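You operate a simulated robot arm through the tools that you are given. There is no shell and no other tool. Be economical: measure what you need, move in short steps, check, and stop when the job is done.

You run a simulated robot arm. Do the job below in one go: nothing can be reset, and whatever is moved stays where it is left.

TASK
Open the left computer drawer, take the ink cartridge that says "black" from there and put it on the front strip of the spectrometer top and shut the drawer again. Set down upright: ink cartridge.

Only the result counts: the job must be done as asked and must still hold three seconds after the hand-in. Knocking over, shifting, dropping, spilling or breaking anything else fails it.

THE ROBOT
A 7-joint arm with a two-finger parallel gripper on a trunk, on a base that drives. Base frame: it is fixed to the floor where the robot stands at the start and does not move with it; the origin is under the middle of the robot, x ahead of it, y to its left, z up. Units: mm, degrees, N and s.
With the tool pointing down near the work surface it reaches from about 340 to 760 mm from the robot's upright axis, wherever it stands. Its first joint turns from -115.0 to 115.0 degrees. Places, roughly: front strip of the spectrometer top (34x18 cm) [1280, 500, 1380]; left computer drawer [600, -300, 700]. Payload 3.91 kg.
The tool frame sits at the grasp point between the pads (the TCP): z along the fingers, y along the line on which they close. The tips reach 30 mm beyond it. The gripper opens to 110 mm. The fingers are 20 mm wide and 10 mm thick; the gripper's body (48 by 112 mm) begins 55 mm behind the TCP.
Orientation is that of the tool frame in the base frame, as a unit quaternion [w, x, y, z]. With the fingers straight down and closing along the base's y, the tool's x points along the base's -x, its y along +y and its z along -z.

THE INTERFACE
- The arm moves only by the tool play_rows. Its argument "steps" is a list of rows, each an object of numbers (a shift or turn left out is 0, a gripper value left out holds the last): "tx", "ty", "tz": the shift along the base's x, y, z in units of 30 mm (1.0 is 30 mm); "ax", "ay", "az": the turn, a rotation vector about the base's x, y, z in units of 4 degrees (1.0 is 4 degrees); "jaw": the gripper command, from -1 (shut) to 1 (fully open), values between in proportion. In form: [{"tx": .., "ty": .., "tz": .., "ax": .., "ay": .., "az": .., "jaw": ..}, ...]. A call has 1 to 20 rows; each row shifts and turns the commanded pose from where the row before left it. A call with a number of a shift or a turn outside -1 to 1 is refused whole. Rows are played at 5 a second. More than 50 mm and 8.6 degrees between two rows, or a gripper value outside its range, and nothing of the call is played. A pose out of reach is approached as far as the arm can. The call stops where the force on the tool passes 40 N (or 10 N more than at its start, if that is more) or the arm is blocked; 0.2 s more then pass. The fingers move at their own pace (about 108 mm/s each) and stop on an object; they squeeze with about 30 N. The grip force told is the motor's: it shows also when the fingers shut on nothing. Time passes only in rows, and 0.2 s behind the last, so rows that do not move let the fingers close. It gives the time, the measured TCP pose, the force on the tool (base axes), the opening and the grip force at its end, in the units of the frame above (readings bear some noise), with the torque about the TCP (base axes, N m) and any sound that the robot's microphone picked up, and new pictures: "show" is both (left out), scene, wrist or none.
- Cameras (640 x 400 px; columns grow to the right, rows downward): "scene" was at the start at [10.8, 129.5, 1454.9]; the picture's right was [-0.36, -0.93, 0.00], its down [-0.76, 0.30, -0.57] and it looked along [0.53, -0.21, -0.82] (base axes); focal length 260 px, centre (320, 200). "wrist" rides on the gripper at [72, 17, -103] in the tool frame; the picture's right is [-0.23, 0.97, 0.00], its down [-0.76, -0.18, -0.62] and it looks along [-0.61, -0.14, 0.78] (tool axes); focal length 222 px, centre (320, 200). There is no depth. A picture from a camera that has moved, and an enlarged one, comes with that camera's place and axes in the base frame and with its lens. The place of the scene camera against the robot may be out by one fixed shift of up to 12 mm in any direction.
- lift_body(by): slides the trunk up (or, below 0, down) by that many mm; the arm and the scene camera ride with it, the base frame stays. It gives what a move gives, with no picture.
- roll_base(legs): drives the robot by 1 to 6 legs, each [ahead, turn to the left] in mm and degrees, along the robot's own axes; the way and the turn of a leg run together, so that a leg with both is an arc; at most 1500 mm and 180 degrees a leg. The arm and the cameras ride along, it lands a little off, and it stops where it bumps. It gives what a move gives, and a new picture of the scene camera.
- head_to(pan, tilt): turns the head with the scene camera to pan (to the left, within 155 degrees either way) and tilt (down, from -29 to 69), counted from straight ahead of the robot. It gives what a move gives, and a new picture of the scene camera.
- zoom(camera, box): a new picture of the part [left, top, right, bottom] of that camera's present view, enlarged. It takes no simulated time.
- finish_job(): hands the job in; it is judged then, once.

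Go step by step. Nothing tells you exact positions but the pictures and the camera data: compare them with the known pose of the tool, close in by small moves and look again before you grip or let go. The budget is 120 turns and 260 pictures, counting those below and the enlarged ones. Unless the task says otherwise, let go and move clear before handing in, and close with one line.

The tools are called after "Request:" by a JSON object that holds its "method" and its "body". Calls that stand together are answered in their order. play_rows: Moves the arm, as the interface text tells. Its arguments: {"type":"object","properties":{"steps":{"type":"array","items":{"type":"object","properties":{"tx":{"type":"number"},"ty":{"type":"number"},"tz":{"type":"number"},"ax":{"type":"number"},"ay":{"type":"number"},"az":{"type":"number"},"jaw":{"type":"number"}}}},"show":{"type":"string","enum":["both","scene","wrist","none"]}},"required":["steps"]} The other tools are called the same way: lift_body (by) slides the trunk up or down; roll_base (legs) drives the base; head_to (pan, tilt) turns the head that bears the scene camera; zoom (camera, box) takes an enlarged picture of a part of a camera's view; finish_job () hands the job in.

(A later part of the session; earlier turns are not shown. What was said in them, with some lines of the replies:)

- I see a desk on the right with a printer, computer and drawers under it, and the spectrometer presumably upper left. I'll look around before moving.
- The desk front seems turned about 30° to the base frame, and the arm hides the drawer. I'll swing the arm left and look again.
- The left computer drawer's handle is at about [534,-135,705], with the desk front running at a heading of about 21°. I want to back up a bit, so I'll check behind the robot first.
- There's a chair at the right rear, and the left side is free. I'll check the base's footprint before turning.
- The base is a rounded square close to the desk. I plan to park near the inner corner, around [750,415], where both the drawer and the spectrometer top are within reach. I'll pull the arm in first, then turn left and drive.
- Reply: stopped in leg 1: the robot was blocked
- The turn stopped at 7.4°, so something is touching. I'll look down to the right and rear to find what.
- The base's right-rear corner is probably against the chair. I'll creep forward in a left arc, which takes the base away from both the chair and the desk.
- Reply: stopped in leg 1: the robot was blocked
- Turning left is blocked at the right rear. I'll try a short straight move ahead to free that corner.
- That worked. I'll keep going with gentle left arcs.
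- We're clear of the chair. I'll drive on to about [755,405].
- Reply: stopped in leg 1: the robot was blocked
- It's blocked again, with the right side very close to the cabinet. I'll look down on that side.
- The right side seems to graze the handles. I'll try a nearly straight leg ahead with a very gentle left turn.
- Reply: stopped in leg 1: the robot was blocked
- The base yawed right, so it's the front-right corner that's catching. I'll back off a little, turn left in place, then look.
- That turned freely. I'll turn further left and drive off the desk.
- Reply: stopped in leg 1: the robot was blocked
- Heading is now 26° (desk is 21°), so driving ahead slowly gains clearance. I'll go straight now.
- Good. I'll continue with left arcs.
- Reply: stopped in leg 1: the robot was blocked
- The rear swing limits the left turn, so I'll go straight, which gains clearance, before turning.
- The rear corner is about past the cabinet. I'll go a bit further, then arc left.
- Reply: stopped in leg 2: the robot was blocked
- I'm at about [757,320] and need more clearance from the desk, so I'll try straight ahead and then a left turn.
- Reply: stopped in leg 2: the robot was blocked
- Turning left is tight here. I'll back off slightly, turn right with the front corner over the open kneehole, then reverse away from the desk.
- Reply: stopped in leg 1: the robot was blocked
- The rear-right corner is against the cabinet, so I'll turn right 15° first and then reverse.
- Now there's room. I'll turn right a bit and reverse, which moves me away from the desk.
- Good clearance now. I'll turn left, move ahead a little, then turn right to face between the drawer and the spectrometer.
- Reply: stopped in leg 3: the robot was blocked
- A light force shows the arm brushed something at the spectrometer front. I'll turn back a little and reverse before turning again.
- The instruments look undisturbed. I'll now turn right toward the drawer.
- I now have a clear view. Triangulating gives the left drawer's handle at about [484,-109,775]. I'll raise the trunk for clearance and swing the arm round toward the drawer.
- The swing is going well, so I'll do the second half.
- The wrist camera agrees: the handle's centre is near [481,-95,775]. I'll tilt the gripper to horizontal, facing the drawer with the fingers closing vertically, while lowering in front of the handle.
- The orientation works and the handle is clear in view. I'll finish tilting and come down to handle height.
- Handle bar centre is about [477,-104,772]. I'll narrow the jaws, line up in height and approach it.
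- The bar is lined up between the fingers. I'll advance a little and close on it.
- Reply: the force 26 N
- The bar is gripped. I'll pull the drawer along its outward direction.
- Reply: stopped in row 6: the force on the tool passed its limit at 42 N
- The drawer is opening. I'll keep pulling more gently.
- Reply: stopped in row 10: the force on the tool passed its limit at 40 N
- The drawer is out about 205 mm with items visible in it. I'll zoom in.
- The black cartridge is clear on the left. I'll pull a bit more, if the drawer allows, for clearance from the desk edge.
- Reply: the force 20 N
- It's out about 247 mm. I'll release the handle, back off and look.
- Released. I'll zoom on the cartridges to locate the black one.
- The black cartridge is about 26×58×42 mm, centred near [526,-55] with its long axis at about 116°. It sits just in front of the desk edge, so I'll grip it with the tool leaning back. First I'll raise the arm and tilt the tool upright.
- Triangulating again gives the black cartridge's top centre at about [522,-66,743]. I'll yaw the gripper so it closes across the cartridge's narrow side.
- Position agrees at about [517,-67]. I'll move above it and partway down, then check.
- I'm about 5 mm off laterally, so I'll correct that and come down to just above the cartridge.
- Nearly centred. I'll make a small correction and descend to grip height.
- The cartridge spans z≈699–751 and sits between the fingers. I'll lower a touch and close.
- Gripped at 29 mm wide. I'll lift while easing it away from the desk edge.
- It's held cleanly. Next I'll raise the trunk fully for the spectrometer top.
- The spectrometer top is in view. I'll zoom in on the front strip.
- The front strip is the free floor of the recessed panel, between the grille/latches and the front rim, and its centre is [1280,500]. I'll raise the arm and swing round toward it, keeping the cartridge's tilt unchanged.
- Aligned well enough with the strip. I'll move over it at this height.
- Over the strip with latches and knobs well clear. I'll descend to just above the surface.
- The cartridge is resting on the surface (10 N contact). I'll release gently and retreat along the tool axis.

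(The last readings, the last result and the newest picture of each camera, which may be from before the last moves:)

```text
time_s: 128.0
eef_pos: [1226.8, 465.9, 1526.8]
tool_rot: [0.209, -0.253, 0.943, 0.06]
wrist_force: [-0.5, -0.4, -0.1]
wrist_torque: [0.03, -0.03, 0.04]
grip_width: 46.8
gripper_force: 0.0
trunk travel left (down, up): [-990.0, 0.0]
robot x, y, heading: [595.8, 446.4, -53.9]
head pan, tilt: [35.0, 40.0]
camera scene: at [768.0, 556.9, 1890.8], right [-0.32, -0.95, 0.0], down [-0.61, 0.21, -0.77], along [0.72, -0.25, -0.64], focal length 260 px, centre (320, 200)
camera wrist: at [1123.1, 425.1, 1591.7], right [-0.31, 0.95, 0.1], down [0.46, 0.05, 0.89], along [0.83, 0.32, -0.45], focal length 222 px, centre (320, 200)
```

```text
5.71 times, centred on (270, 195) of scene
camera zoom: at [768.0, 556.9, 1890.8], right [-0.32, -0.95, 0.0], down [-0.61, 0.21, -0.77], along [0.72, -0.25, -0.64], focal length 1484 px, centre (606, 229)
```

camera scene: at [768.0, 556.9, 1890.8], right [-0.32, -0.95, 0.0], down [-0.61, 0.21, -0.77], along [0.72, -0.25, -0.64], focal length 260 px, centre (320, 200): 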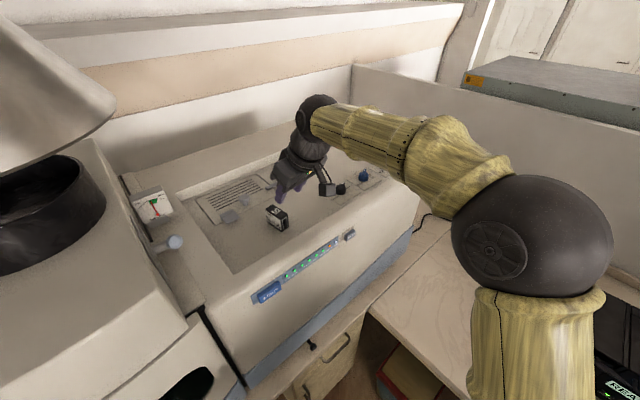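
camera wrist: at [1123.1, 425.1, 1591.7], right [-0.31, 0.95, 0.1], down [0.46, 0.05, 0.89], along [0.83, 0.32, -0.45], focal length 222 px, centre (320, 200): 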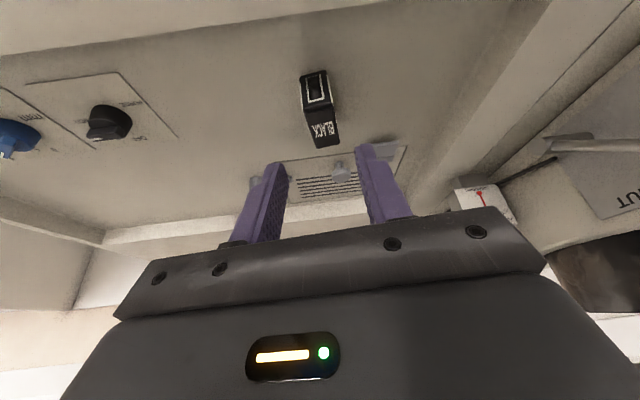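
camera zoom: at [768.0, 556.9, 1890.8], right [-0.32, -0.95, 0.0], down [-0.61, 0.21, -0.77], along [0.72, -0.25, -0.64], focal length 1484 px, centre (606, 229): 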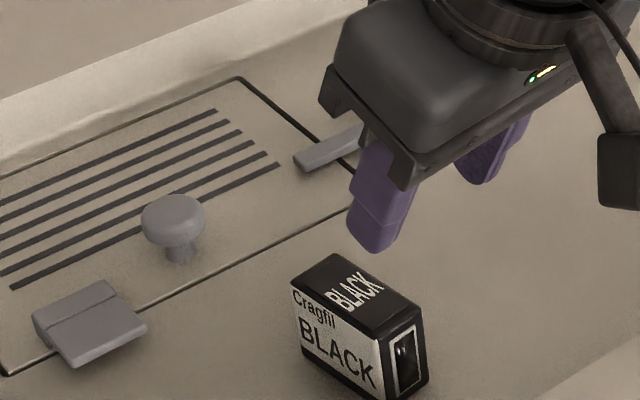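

The black cartridge stands upright on the front strip. Next I'll back the arm off, swing it back toward the drawer, and push the drawer shut.

Request:
{"method": "play_rows", "body": {"steps": [{"tx": -0.81, "ty": -0.61, "jaw": -1}, {"tx": -0.81, "ty": -0.61}, {"tx": -0.81, "ty": -0.61}, {"tx": -0.81, "ty": -0.61}, {"tx": -0.81, "ty": -0.61}, {"tx": -0.81, "ty": -0.61}, {"tx": -0.313, "ty": -0.827, "az": -0.775}, {"tx": -0.313, "ty": -0.827, "az": -0.775}, {"tx": -0.313, "ty": -0.827, "az": -0.775}, {"tx": -0.313, "ty": -0.827, "az": -0.775}, {"tx": -0.313, "ty": -0.827, "az": -0.775}, {"tx": -0.513, "ty": -0.707, "az": -0.775}, {"tx": -0.513, "ty": -0.707, "az": -0.775}, {"tx": -0.513, "ty": -0.707, "az": -0.775}, {"tx": -0.513, "ty": -0.707, "az": -0.775}, {"tx": -0.513, "ty": -0.707, "az": -0.775}], "show": "none"}}

Request:
{"method": "play_rows", "body": {"steps": [{"tx": -0.68, "ty": -0.533, "az": -0.775}, {"tx": -0.68, "ty": -0.533, "az": -0.775}, {"tx": -0.68, "ty": -0.533, "az": -0.775}, {"tx": -0.68, "ty": -0.533, "az": -0.775}, {"tx": -0.68, "ty": -0.533, "az": -0.775}, {"tx": -0.787, "ty": -0.333, "az": -0.775}, {"tx": -0.787, "ty": -0.333, "az": -0.775}, {"tx": -0.787, "ty": -0.333, "az": -0.775}, {"tx": -0.787, "ty": -0.333, "az": -0.775}, {"tx": -0.787, "ty": -0.333, "az": -0.775}, {"tx": -0.84, "ty": -0.1, "az": -0.775}, {"tx": -0.84, "ty": -0.1, "az": -0.775}, {"tx": -0.84, "ty": -0.1, "az": -0.775}, {"tx": -0.84, "ty": -0.1, "az": -0.775}, {"tx": -0.84, "ty": -0.1, "az": -0.775}, {"tx": -0.82, "ty": 0.12, "az": -0.775}, {"tx": -0.82, "ty": 0.12, "az": -0.775}, {"tx": -0.82, "ty": 0.12, "az": -0.775}, {"tx": -0.82, "ty": 0.12, "az": -0.775}, {"tx": -0.82, "ty": 0.12, "az": -0.775}], "show": "none"}}

Request:
{"method": "head_to", "body": {"pan": -40, "tilt": 50}}

```text
time_s: 131.4
eef_pos: [956.0, 123.2, 1528.7]
tool_rot: [0.218, 0.009, 0.976, 0.002]
wrist_force: [-0.4, -0.1, -0.1]
wrist_torque: [0.04, -0.01, 0.02]
grip_width: 0.0
gripper_force: 30.2
trunk travel left (down, up): [-990.0, 0.0]
robot x, y, heading: [596.5, 443.1, -53.8]
head pan, tilt: [35.0, 40.0]
```

```text
time_s: 135.6
eef_pos: [487.7, -2.1, 1528.2]
tool_rot: [0.188, 0.51, 0.832, -0.111]
wrist_force: [-0.9, 0.1, -0.1]
wrist_torque: [0.0, -0.04, 0.01]
grip_width: 0.0
gripper_force: 30.7
trunk travel left (down, up): [-990.0, 0.0]
robot x, y, heading: [595.9, 442.6, -53.9]
head pan, tilt: [35.0, 40.0]
```

```text
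time_s: 137.1
eef_pos: [489.1, -1.4, 1527.4]
tool_rot: [0.187, 0.51, 0.833, -0.11]
wrist_force: [-0.1, -0.3, -1.0]
wrist_torque: [-0.02, 0.02, 0.02]
grip_width: 0.0
gripper_force: 29.5
trunk travel left (down, up): [-990.0, 0.0]
robot x, y, heading: [592.8, 443.3, -54.1]
head pan, tilt: [-40.0, 50.0]
camera scene: at [683.1, 507.7, 1876.6], right [-1.0, 0.07, 0.0], down [0.05, 0.76, -0.64], along [-0.04, -0.64, -0.77], focal length 260 px, centre (320, 200)
```

scene: 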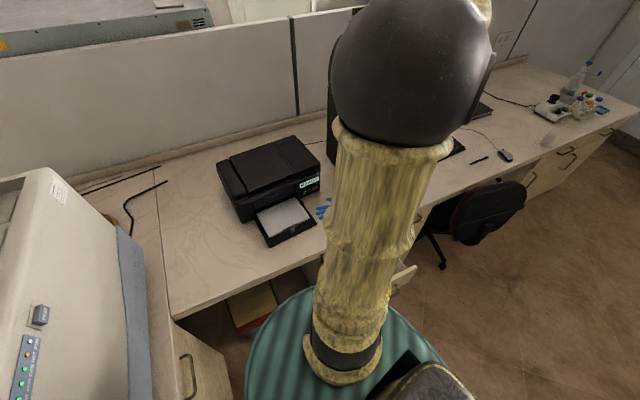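

I'll lower the trunk, then bring the closed fingers in front of the drawer face and level the tool.

Request:
{"method": "lift_body", "body": {"by": -335}}

Request:
{"method": "play_rows", "body": {"steps": [{"tx": -0.33, "ty": 0.49, "tz": -0.3, "ax": -0.927, "ay": -0.375}, {"tx": -0.33, "ty": 0.49, "tz": -0.3, "ax": -0.927, "ay": -0.375}, {"tx": -0.33, "ty": 0.49, "tz": -0.3, "ax": -0.927, "ay": -0.375}, {"tx": -0.33, "ty": 0.49, "tz": -0.3, "ax": -0.927, "ay": -0.375}, {"tx": -0.33, "ty": 0.49, "tz": -0.5, "ax": -0.927, "ay": -0.375}, {"tx": -0.33, "ty": 0.49, "tz": -0.5, "ax": -0.927, "ay": -0.375}, {"tx": -0.33, "ty": 0.49, "tz": -0.5, "ax": -0.927, "ay": -0.375}, {"tx": -0.33, "ty": 0.49, "tz": -0.5, "ax": -0.927, "ay": -0.375}, {"tx": -0.33, "ty": 0.49, "tz": -0.5, "ax": -0.927, "ay": -0.375}, {"tx": -0.33, "ty": 0.49, "tz": -0.5, "ax": -0.927, "ay": -0.375}, {"tx": -0.33, "ty": 0.49, "tz": -0.5, "ax": -0.927, "ay": -0.375}, {"tx": -0.33, "ty": 0.49, "tz": -0.5, "ax": -0.927, "ay": -0.375}, {"tx": -0.33, "ty": 0.49, "tz": -0.5, "ax": -0.927, "ay": -0.375}], "show": "both"}}

```text
time_s: 140.4
eef_pos: [487.4, -1.9, 1194.0]
tool_rot: [0.187, 0.51, 0.832, -0.111]
wrist_force: [0.0, -0.1, -0.1]
wrist_torque: [-0.02, 0.02, 0.0]
grip_width: 0.0
gripper_force: 30.3
trunk travel left (down, up): [-655.0, 335.0]
robot x, y, heading: [594.2, 441.2, -54.1]
head pan, tilt: [-40.0, 50.0]
```

```text
time_s: 143.2
eef_pos: [352.5, 185.9, 1031.2]
tool_rot: [0.513, 0.401, 0.673, -0.352]
wrist_force: [-0.2, 0.5, 0.1]
wrist_torque: [0.0, -0.01, 0.02]
grip_width: 0.1
gripper_force: 30.5
out of reach, approached as far as the arm can: row 13
trunk travel left (down, up): [-655.0, 335.0]
robot x, y, heading: [595.1, 445.0, -53.7]
head pan, tilt: [-40.0, 50.0]
camera scene: at [682.0, 507.9, 1541.7], right [-1.0, 0.07, 0.0], down [0.05, 0.76, -0.64], along [-0.04, -0.64, -0.77], focal length 260 px, centre (320, 200)
camera wrist: at [313.8, 296.9, 982.9], right [0.91, 0.38, 0.16], down [-0.3, 0.34, 0.89], along [0.28, -0.86, 0.42], focal length 222 px, centre (320, 200)
```

scene: 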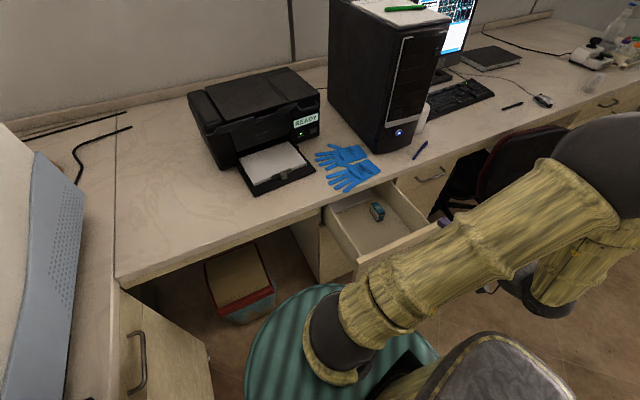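
wrist: 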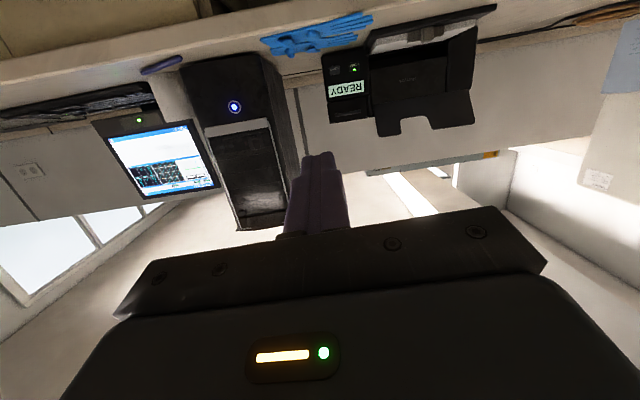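

The fingers are in front of the face. I'll lower via the trunk to the pushing height, just above the handle.

Request:
{"method": "lift_body", "body": {"by": -220}}

Request:
{"method": "play_rows", "body": {"steps": [{"tz": -0.05}], "show": "both"}}

```text
time_s: 145.5
eef_pos: [353.9, 185.4, 811.7]
tool_rot: [0.513, 0.402, 0.672, -0.353]
wrist_force: [-0.3, -0.3, -0.6]
wrist_torque: [-0.01, -0.01, -0.03]
grip_width: 0.0
gripper_force: 29.7
trunk travel left (down, up): [-435.0, 555.0]
robot x, y, heading: [594.9, 440.0, -53.8]
head pan, tilt: [-40.0, 50.0]
```

```text
time_s: 145.9
eef_pos: [352.8, 186.0, 808.9]
tool_rot: [0.513, 0.402, 0.672, -0.352]
wrist_force: [-0.4, 0.3, 0.2]
wrist_torque: [0.02, 0.01, 0.02]
grip_width: 0.0
gripper_force: 29.9
trunk travel left (down, up): [-435.0, 555.0]
robot x, y, heading: [596.6, 440.2, -54.0]
head pan, tilt: [-40.0, 50.0]
camera scene: at [682.9, 507.8, 1321.6], right [-1.0, 0.07, 0.0], down [0.05, 0.76, -0.64], along [-0.04, -0.64, -0.77], focal length 260 px, centre (320, 200)
camera wrist: at [313.9, 297.2, 762.2], right [0.91, 0.38, 0.16], down [-0.3, 0.34, 0.89], along [0.28, -0.86, 0.42], focal length 222 px, centre (320, 200)
```

scene: 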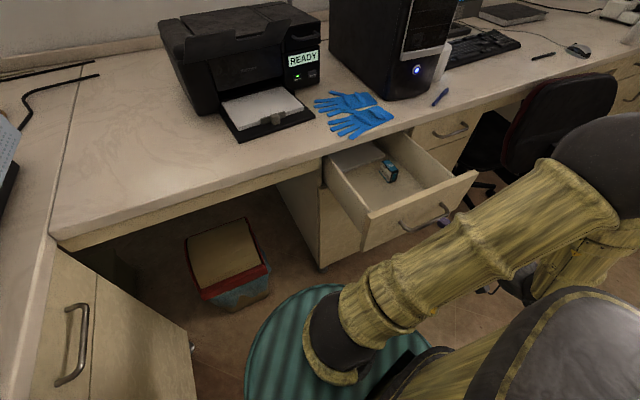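
wrist: 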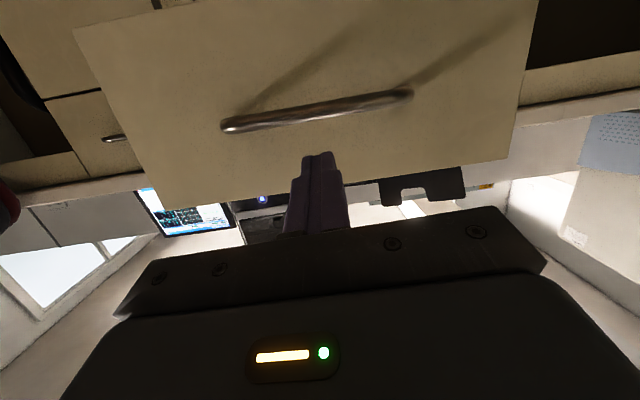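

The fingertips are between the handle and the face's top edge, at the drawer's middle. I'll push along the closing direction.

Request:
{"method": "play_rows", "body": {"steps": [{"tx": 0.25, "ty": -0.618}, {"tx": 0.19, "ty": -0.46}, {"tx": 0.1, "ty": -0.25}, {"tx": 0.1, "ty": -0.25}, {"tx": 0.15, "ty": -0.37}, {"tx": 0.15, "ty": -0.37}, {"tx": 0.15, "ty": -0.37}, {"tx": 0.15, "ty": -0.37}, {"tx": 0.15, "ty": -0.37}, {"tx": 0.15, "ty": -0.37}, {"tx": 0.15, "ty": -0.37}, {"tx": 0.15, "ty": -0.37}], "show": "both"}}

```text
time_s: 148.5
eef_pos: [408.7, 49.3, 808.7]
tool_rot: [0.513, 0.402, 0.672, -0.352]
wrist_force: [0.2, 0.7, 0.1]
wrist_torque: [-0.01, 0.0, 0.0]
grip_width: 0.2
gripper_force: 29.9
trunk travel left (down, up): [-435.0, 555.0]
robot x, y, heading: [595.2, 442.8, -53.8]
head pan, tilt: [-40.0, 50.0]
camera scene: at [682.9, 507.8, 1321.6], right [-1.0, 0.07, 0.0], down [0.05, 0.76, -0.64], along [-0.04, -0.64, -0.77], focal length 260 px, centre (320, 200)
camera wrist: at [369.6, 160.5, 761.5], right [0.91, 0.38, 0.16], down [-0.3, 0.34, 0.89], along [0.28, -0.86, 0.42], focal length 222 px, centre (320, 200)
```

scene: 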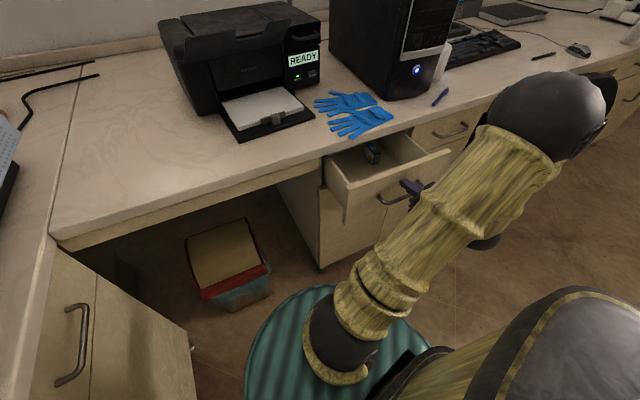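
wrist: 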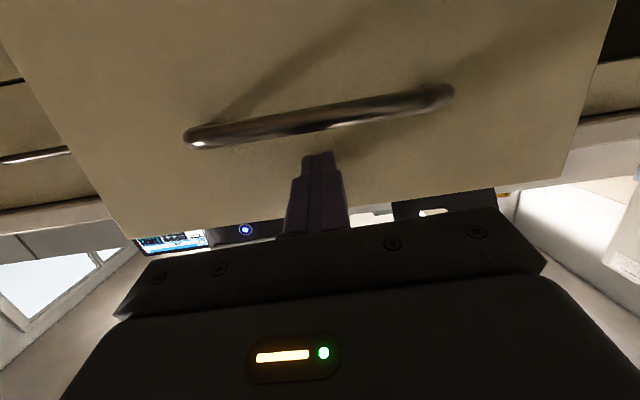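

The drawer is sliding in smoothly, so I'll keep pushing.

Request:
{"method": "play_rows", "body": {"steps": [{"tx": 0.15, "ty": -0.37}, {"tx": 0.15, "ty": -0.37}, {"tx": 0.15, "ty": -0.37}, {"tx": 0.15, "ty": -0.37}, {"tx": 0.15, "ty": -0.37}, {"tx": 0.15, "ty": -0.37}, {"tx": 0.15, "ty": -0.37}, {"tx": 0.15, "ty": -0.37}, {"tx": 0.15, "ty": -0.37}, {"tx": 0.15, "ty": -0.37}], "show": "both"}}

```text
time_s: 150.7
eef_pos: [452.5, -62.0, 809.8]
tool_rot: [0.513, 0.401, 0.673, -0.351]
wrist_force: [-0.5, 0.8, -0.6]
wrist_torque: [0.01, 0.01, -0.01]
grip_width: 0.1
gripper_force: 30.0
trunk travel left (down, up): [-435.0, 555.0]
robot x, y, heading: [597.9, 444.4, -53.9]
head pan, tilt: [-40.0, 50.0]
camera scene: at [682.9, 507.7, 1321.6], right [-1.0, 0.07, 0.0], down [0.05, 0.76, -0.64], along [-0.04, -0.64, -0.77], focal length 260 px, centre (320, 200)
camera wrist: at [414.4, 49.4, 762.0], right [0.91, 0.38, 0.16], down [-0.3, 0.34, 0.89], along [0.28, -0.86, 0.42], focal length 222 px, centre (320, 200)
```

scene: 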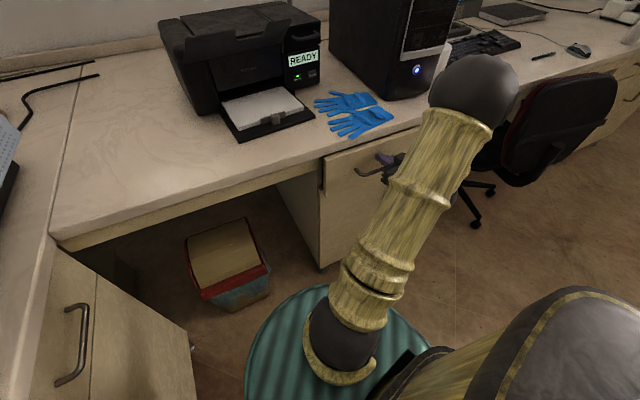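
wrist: 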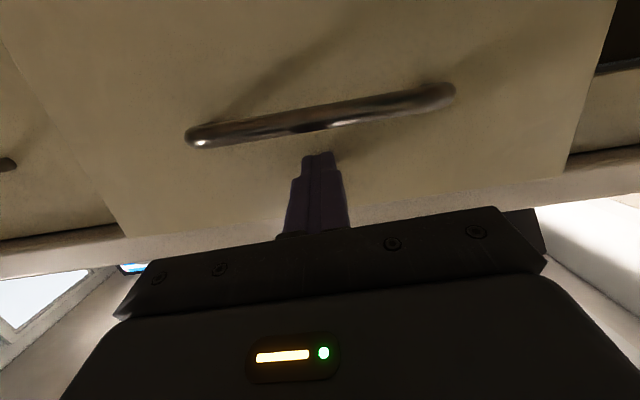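

About 40 mm remains. I'll push on in small steps until it stops.

Request:
{"method": "play_rows", "body": {"steps": [{"tx": 0.12, "ty": -0.31}, {"tx": 0.12, "ty": -0.31}, {"tx": 0.12, "ty": -0.31}, {"tx": 0.08, "ty": -0.2}, {"tx": 0.05, "ty": -0.12}, {"tx": 0.05, "ty": -0.12}, {"tx": 0.05, "ty": -0.12}, {"tx": 0.05, "ty": -0.12}, {"tx": 0.05, "ty": -0.12}, {"tx": 0.05, "ty": -0.12}], "show": "both"}}

```text
time_s: 152.3
eef_pos: [468.3, -99.6, 811.4]
tool_rot: [0.511, 0.403, 0.673, -0.352]
wrist_force: [1.5, 22.9, 9.8]
wrist_torque: [-0.36, -0.03, 0.24]
grip_width: 0.0
gripper_force: 29.8
trunk travel left (down, up): [-435.0, 555.0]
robot x, y, heading: [597.1, 446.8, -54.0]
head pan, tilt: [-40.0, 50.0]
stopped in row 8: the force on the tool passed its limit at 45 N (the readings are from after the stop); the commanded pose is now the measured one
camera scene: at [683.3, 510.9, 1321.6], right [-1.0, 0.07, 0.0], down [0.05, 0.76, -0.64], along [-0.04, -0.64, -0.76], focal length 260 px, centre (320, 200)
camera wrist: at [429.9, 11.4, 762.7], right [0.91, 0.37, 0.16], down [-0.3, 0.34, 0.89], along [0.28, -0.86, 0.42], focal length 222 px, centre (320, 200)
```

scene: 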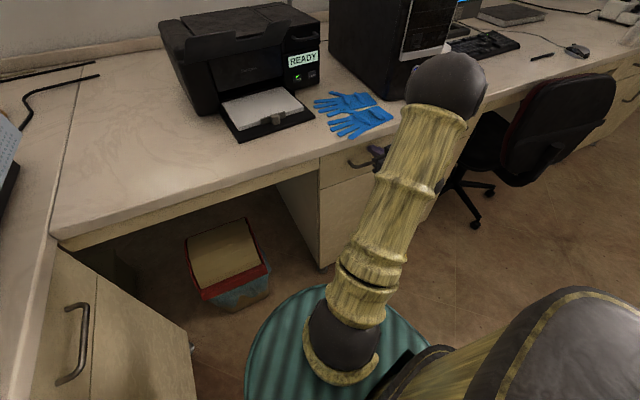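
wrist: 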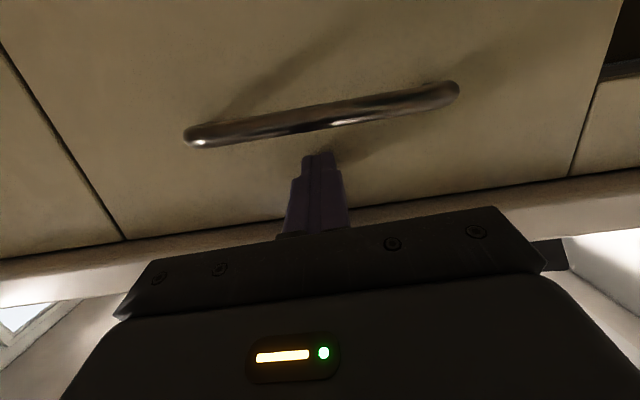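

It hit a firm stop and the face looks flush. I'll back off and check the drawer is shut.

Request:
{"method": "play_rows", "body": {"steps": [{"tx": -0.13, "ty": 0.32}, {"tx": -0.25, "ty": 0.618}, {"tx": -0.25, "ty": 0.618}, {"tx": -0.25, "ty": 0.618}, {"tx": -0.25, "ty": 0.618}, {"tx": -0.25, "ty": 0.618}, {"tx": -0.25, "ty": 0.618}, {"tx": -0.25, "ty": 0.618}, {"tx": -0.25, "ty": 0.618}], "show": "both"}}

Request:
{"method": "zoom", "body": {"camera": "scene", "box": [290, 90, 482, 210]}}

```text
time_s: 154.3
eef_pos: [404.9, 53.8, 808.0]
tool_rot: [0.511, 0.403, 0.673, -0.35]
wrist_force: [-0.1, 0.0, 0.3]
wrist_torque: [0.0, -0.01, -0.01]
grip_width: 0.0
gripper_force: 29.8
trunk travel left (down, up): [-435.0, 555.0]
robot x, y, heading: [598.0, 439.5, -54.0]
head pan, tilt: [-40.0, 50.0]
camera scene: at [683.0, 507.7, 1321.6], right [-1.0, 0.07, 0.0], down [0.05, 0.76, -0.64], along [-0.04, -0.64, -0.77], focal length 260 px, centre (320, 200)
camera wrist: at [365.6, 165.7, 760.9], right [0.91, 0.38, 0.16], down [-0.3, 0.33, 0.89], along [0.28, -0.86, 0.42], focal length 222 px, centre (320, 200)
```

scene: 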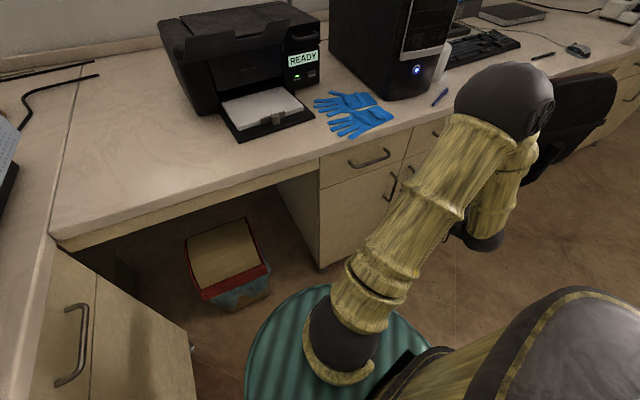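
wrist: 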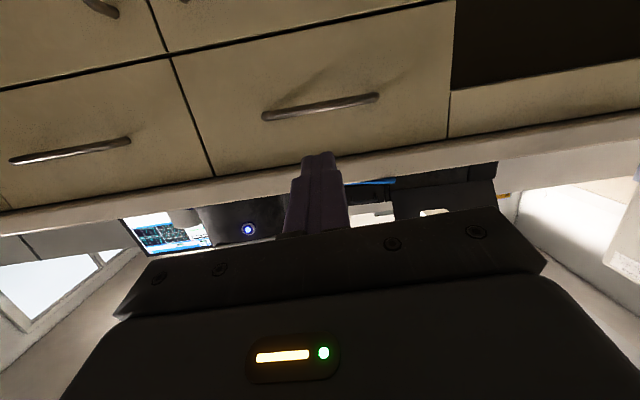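

```text
3.33 times, centred on (386, 150) of scene
camera zoom: at [683.0, 507.7, 1321.6], right [-1.0, 0.07, 0.0], down [0.05, 0.76, -0.64], along [-0.04, -0.64, -0.77], focal length 866 px, centre (100, 367)
```

zoom: 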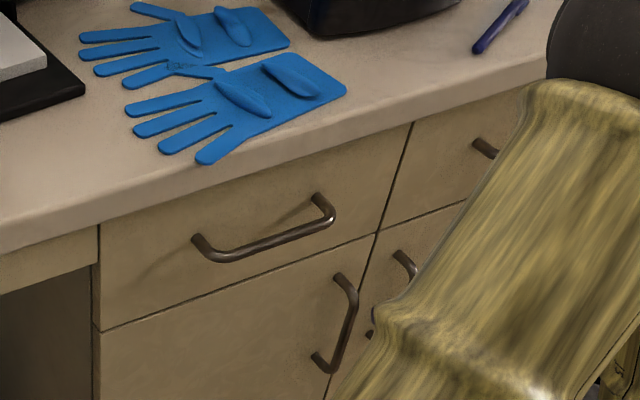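

The drawer is flush shut, the cartridge stands upright on the spectrometer's front strip, and the arm is clear. I'll hand in now.

Request:
{"method": "finish_job", "body": {}}

```text
The job is handed in.
```

The black ink cartridge stands upright on the front strip of the spectrometer top, and the left computer drawer is shut flush. While driving into position, the base bumped something near the desk and chair several times. The arm also brushed something near the spectrometer front once. Nothing looked moved in the later pictures, but I didn't check the chair's position closely.
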